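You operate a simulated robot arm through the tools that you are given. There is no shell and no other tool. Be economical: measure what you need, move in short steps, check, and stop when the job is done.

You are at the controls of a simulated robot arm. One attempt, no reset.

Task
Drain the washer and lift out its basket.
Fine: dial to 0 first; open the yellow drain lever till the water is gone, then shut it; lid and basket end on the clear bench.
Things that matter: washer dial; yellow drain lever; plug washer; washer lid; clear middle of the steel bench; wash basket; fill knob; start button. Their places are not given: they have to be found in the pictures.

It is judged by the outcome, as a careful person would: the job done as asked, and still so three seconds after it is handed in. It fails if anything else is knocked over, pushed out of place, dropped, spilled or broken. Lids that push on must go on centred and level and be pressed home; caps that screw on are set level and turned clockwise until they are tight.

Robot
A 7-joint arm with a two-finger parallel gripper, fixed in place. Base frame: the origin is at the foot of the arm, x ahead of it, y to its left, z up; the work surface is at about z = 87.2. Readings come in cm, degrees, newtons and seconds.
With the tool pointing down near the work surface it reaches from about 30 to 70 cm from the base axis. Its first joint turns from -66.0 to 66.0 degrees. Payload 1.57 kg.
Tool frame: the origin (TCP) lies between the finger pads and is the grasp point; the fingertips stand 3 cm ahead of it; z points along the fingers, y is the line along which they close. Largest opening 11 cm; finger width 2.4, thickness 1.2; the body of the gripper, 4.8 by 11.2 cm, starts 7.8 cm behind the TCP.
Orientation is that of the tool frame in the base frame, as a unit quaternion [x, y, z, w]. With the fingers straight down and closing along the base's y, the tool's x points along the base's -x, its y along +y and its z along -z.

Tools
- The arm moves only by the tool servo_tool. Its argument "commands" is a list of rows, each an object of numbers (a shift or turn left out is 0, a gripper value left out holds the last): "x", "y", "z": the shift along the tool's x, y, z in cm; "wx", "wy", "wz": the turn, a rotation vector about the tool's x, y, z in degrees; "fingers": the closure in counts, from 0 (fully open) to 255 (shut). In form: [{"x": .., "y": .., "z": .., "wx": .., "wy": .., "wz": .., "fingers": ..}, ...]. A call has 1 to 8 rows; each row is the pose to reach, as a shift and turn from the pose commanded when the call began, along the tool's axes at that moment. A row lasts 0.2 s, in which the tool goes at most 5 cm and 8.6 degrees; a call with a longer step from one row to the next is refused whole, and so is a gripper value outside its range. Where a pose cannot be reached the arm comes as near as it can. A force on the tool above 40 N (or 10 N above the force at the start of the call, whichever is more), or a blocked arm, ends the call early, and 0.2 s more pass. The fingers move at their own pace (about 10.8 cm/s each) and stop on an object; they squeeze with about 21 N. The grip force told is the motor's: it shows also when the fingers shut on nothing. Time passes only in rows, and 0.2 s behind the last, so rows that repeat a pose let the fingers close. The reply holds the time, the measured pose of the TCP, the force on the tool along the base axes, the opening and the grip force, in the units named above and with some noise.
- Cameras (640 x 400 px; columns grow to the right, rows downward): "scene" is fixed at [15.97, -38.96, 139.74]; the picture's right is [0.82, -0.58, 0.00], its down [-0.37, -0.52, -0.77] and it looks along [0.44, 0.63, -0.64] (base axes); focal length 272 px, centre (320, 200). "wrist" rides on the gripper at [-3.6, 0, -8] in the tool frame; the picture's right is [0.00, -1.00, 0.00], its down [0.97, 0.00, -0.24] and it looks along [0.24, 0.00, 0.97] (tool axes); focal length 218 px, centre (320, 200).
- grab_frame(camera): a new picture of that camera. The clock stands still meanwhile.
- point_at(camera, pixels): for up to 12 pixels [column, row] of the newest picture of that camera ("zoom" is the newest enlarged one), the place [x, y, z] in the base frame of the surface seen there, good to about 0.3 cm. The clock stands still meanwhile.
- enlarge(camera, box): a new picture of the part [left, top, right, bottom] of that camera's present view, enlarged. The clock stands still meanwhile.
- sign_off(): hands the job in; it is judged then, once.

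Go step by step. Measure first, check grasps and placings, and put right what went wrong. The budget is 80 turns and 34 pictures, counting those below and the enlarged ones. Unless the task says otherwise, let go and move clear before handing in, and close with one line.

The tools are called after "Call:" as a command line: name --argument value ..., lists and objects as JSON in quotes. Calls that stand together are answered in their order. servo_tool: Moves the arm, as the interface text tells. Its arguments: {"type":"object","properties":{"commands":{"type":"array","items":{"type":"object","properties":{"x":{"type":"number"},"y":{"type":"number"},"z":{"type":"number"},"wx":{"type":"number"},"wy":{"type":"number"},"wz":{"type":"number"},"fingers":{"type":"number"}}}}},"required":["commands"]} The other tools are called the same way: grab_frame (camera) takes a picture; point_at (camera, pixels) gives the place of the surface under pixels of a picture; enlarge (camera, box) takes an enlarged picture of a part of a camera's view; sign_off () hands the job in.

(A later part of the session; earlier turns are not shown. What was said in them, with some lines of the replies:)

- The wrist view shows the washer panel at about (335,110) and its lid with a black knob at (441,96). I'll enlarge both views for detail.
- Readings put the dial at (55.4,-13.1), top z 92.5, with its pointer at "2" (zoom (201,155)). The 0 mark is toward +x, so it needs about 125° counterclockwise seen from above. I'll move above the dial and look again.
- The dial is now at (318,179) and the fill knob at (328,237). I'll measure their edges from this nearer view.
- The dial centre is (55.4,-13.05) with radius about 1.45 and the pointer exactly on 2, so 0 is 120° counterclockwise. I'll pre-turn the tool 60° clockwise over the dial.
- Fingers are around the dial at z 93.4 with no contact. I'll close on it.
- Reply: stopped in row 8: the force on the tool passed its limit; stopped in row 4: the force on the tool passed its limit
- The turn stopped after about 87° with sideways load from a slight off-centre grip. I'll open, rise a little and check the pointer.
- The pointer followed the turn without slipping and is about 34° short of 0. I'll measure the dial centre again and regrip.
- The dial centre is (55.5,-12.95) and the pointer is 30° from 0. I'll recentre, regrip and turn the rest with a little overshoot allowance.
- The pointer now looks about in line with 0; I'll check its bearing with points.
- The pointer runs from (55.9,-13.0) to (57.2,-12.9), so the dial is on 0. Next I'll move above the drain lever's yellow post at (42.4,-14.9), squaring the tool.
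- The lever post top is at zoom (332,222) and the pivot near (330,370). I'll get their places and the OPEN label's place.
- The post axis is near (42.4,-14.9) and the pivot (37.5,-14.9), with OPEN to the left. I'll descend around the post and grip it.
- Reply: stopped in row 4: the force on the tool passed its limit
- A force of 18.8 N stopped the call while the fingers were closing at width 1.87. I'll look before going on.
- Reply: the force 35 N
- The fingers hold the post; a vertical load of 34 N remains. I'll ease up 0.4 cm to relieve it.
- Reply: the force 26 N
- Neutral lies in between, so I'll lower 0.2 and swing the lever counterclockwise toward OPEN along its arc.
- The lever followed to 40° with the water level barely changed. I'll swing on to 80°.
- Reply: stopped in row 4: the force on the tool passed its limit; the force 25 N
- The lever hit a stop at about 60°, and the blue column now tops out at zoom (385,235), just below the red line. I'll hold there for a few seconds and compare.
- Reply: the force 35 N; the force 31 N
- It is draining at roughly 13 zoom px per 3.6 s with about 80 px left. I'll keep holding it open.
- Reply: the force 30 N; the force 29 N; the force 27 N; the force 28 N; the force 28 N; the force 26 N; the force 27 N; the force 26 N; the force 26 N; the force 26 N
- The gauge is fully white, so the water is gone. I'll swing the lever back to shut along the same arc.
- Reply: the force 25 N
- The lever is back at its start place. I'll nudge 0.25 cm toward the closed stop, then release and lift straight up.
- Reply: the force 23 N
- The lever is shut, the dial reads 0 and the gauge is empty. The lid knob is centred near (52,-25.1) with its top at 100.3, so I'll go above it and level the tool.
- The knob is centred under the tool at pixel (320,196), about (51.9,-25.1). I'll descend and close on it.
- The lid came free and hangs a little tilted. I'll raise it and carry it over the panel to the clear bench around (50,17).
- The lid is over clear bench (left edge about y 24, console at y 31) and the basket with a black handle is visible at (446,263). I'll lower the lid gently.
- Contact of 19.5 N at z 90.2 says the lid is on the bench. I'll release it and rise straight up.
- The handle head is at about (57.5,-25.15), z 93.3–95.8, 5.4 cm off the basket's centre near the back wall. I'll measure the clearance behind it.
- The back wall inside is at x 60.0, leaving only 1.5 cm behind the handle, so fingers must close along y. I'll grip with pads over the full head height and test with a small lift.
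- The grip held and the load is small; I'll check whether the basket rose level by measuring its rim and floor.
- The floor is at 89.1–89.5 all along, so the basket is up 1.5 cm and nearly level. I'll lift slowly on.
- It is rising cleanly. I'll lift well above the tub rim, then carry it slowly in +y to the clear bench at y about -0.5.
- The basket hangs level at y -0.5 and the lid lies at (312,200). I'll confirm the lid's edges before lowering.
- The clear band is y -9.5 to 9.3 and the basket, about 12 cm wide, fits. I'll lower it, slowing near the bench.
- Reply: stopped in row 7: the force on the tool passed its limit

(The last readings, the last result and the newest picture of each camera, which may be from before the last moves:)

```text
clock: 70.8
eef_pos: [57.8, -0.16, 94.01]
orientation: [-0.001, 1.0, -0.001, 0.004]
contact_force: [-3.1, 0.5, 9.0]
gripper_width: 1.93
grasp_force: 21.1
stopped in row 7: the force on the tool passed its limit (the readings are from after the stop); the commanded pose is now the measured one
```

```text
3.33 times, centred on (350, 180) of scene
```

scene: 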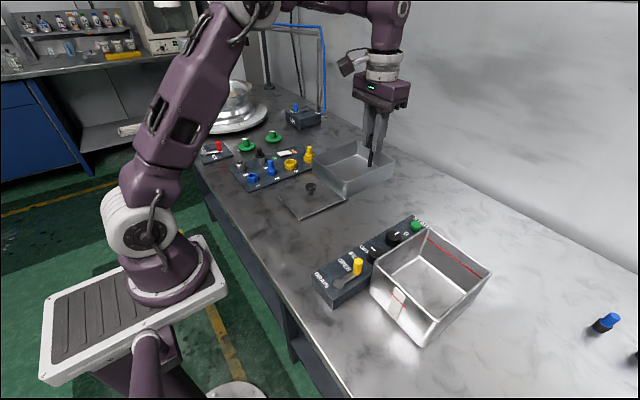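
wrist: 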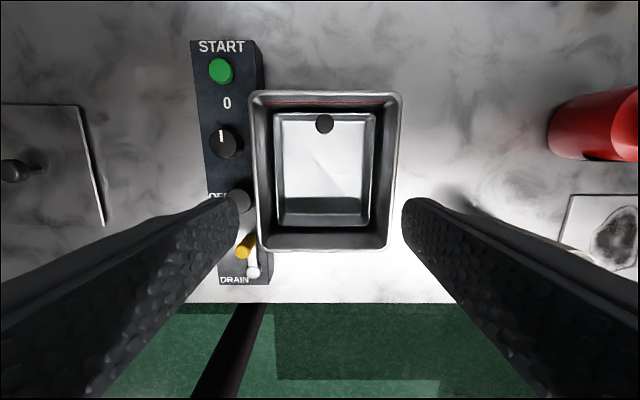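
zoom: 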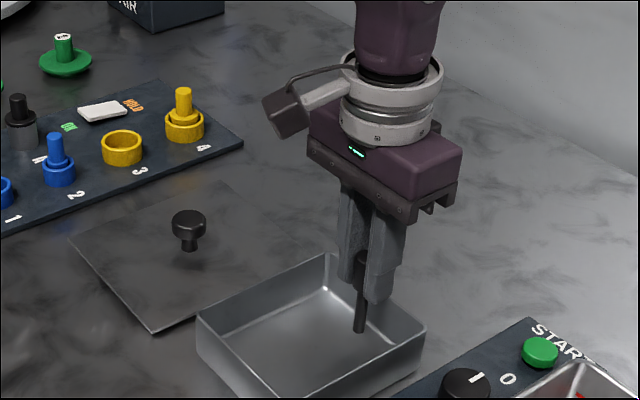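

The basket sits flat on the bench at z 94.0 with 9 N contact. I'll release and rise clear.

Call:
servo_tool --commands '[{"fingers": 150}, {"fingers": 150}, {"fingers": 150}, {"z": -3}, {"z": -7}, {"z": -12}, {"z": -16}, {"z": -18}]'

Call:
grab_frame --camera "scene"

Call:
enlarge --camera "scene" --box '[270, 160, 510, 340]'

```text
clock: 72.5
eef_pos: [57.78, -0.03, 112.15]
orientation: [0.0, 1.0, -0.001, 0.005]
contact_force: [-0.3, 0.5, 0.0]
gripper_width: 4.53
grasp_force: 0.0
```

```text
5 pictures are left
```

scene: 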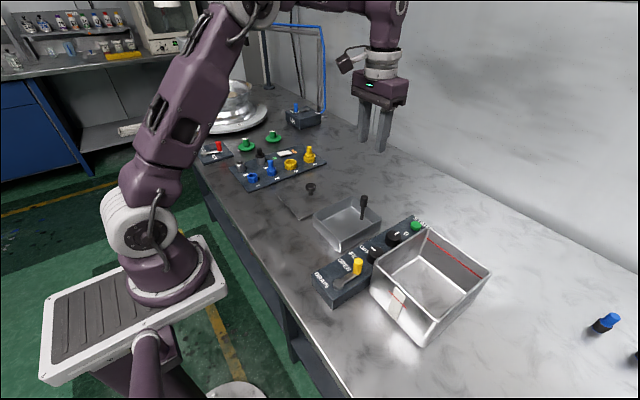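

```text
2.22 times, centred on (390, 250) of scene
```

zoom: 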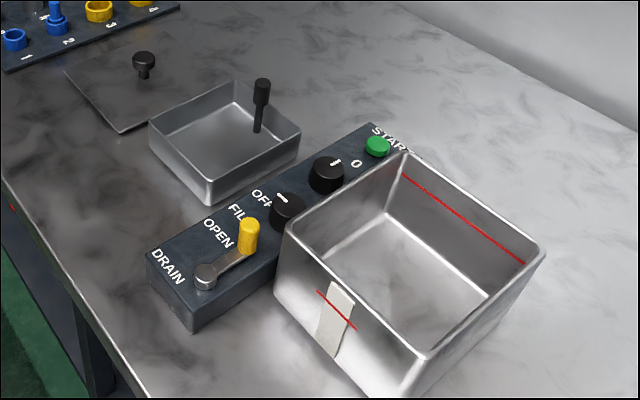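

The picture shows the dial on 0, the lever shut, the gauge empty, and the lid and basket flat on the clear bench without touching each other or the panel. The arm is clear, so I'm handing in.

Call:
sign_off

```text
The job is handed in.
```

The washer is drained, with its dial at 0 and the yellow lever shut, and the lid and basket are both resting on the clear bench.
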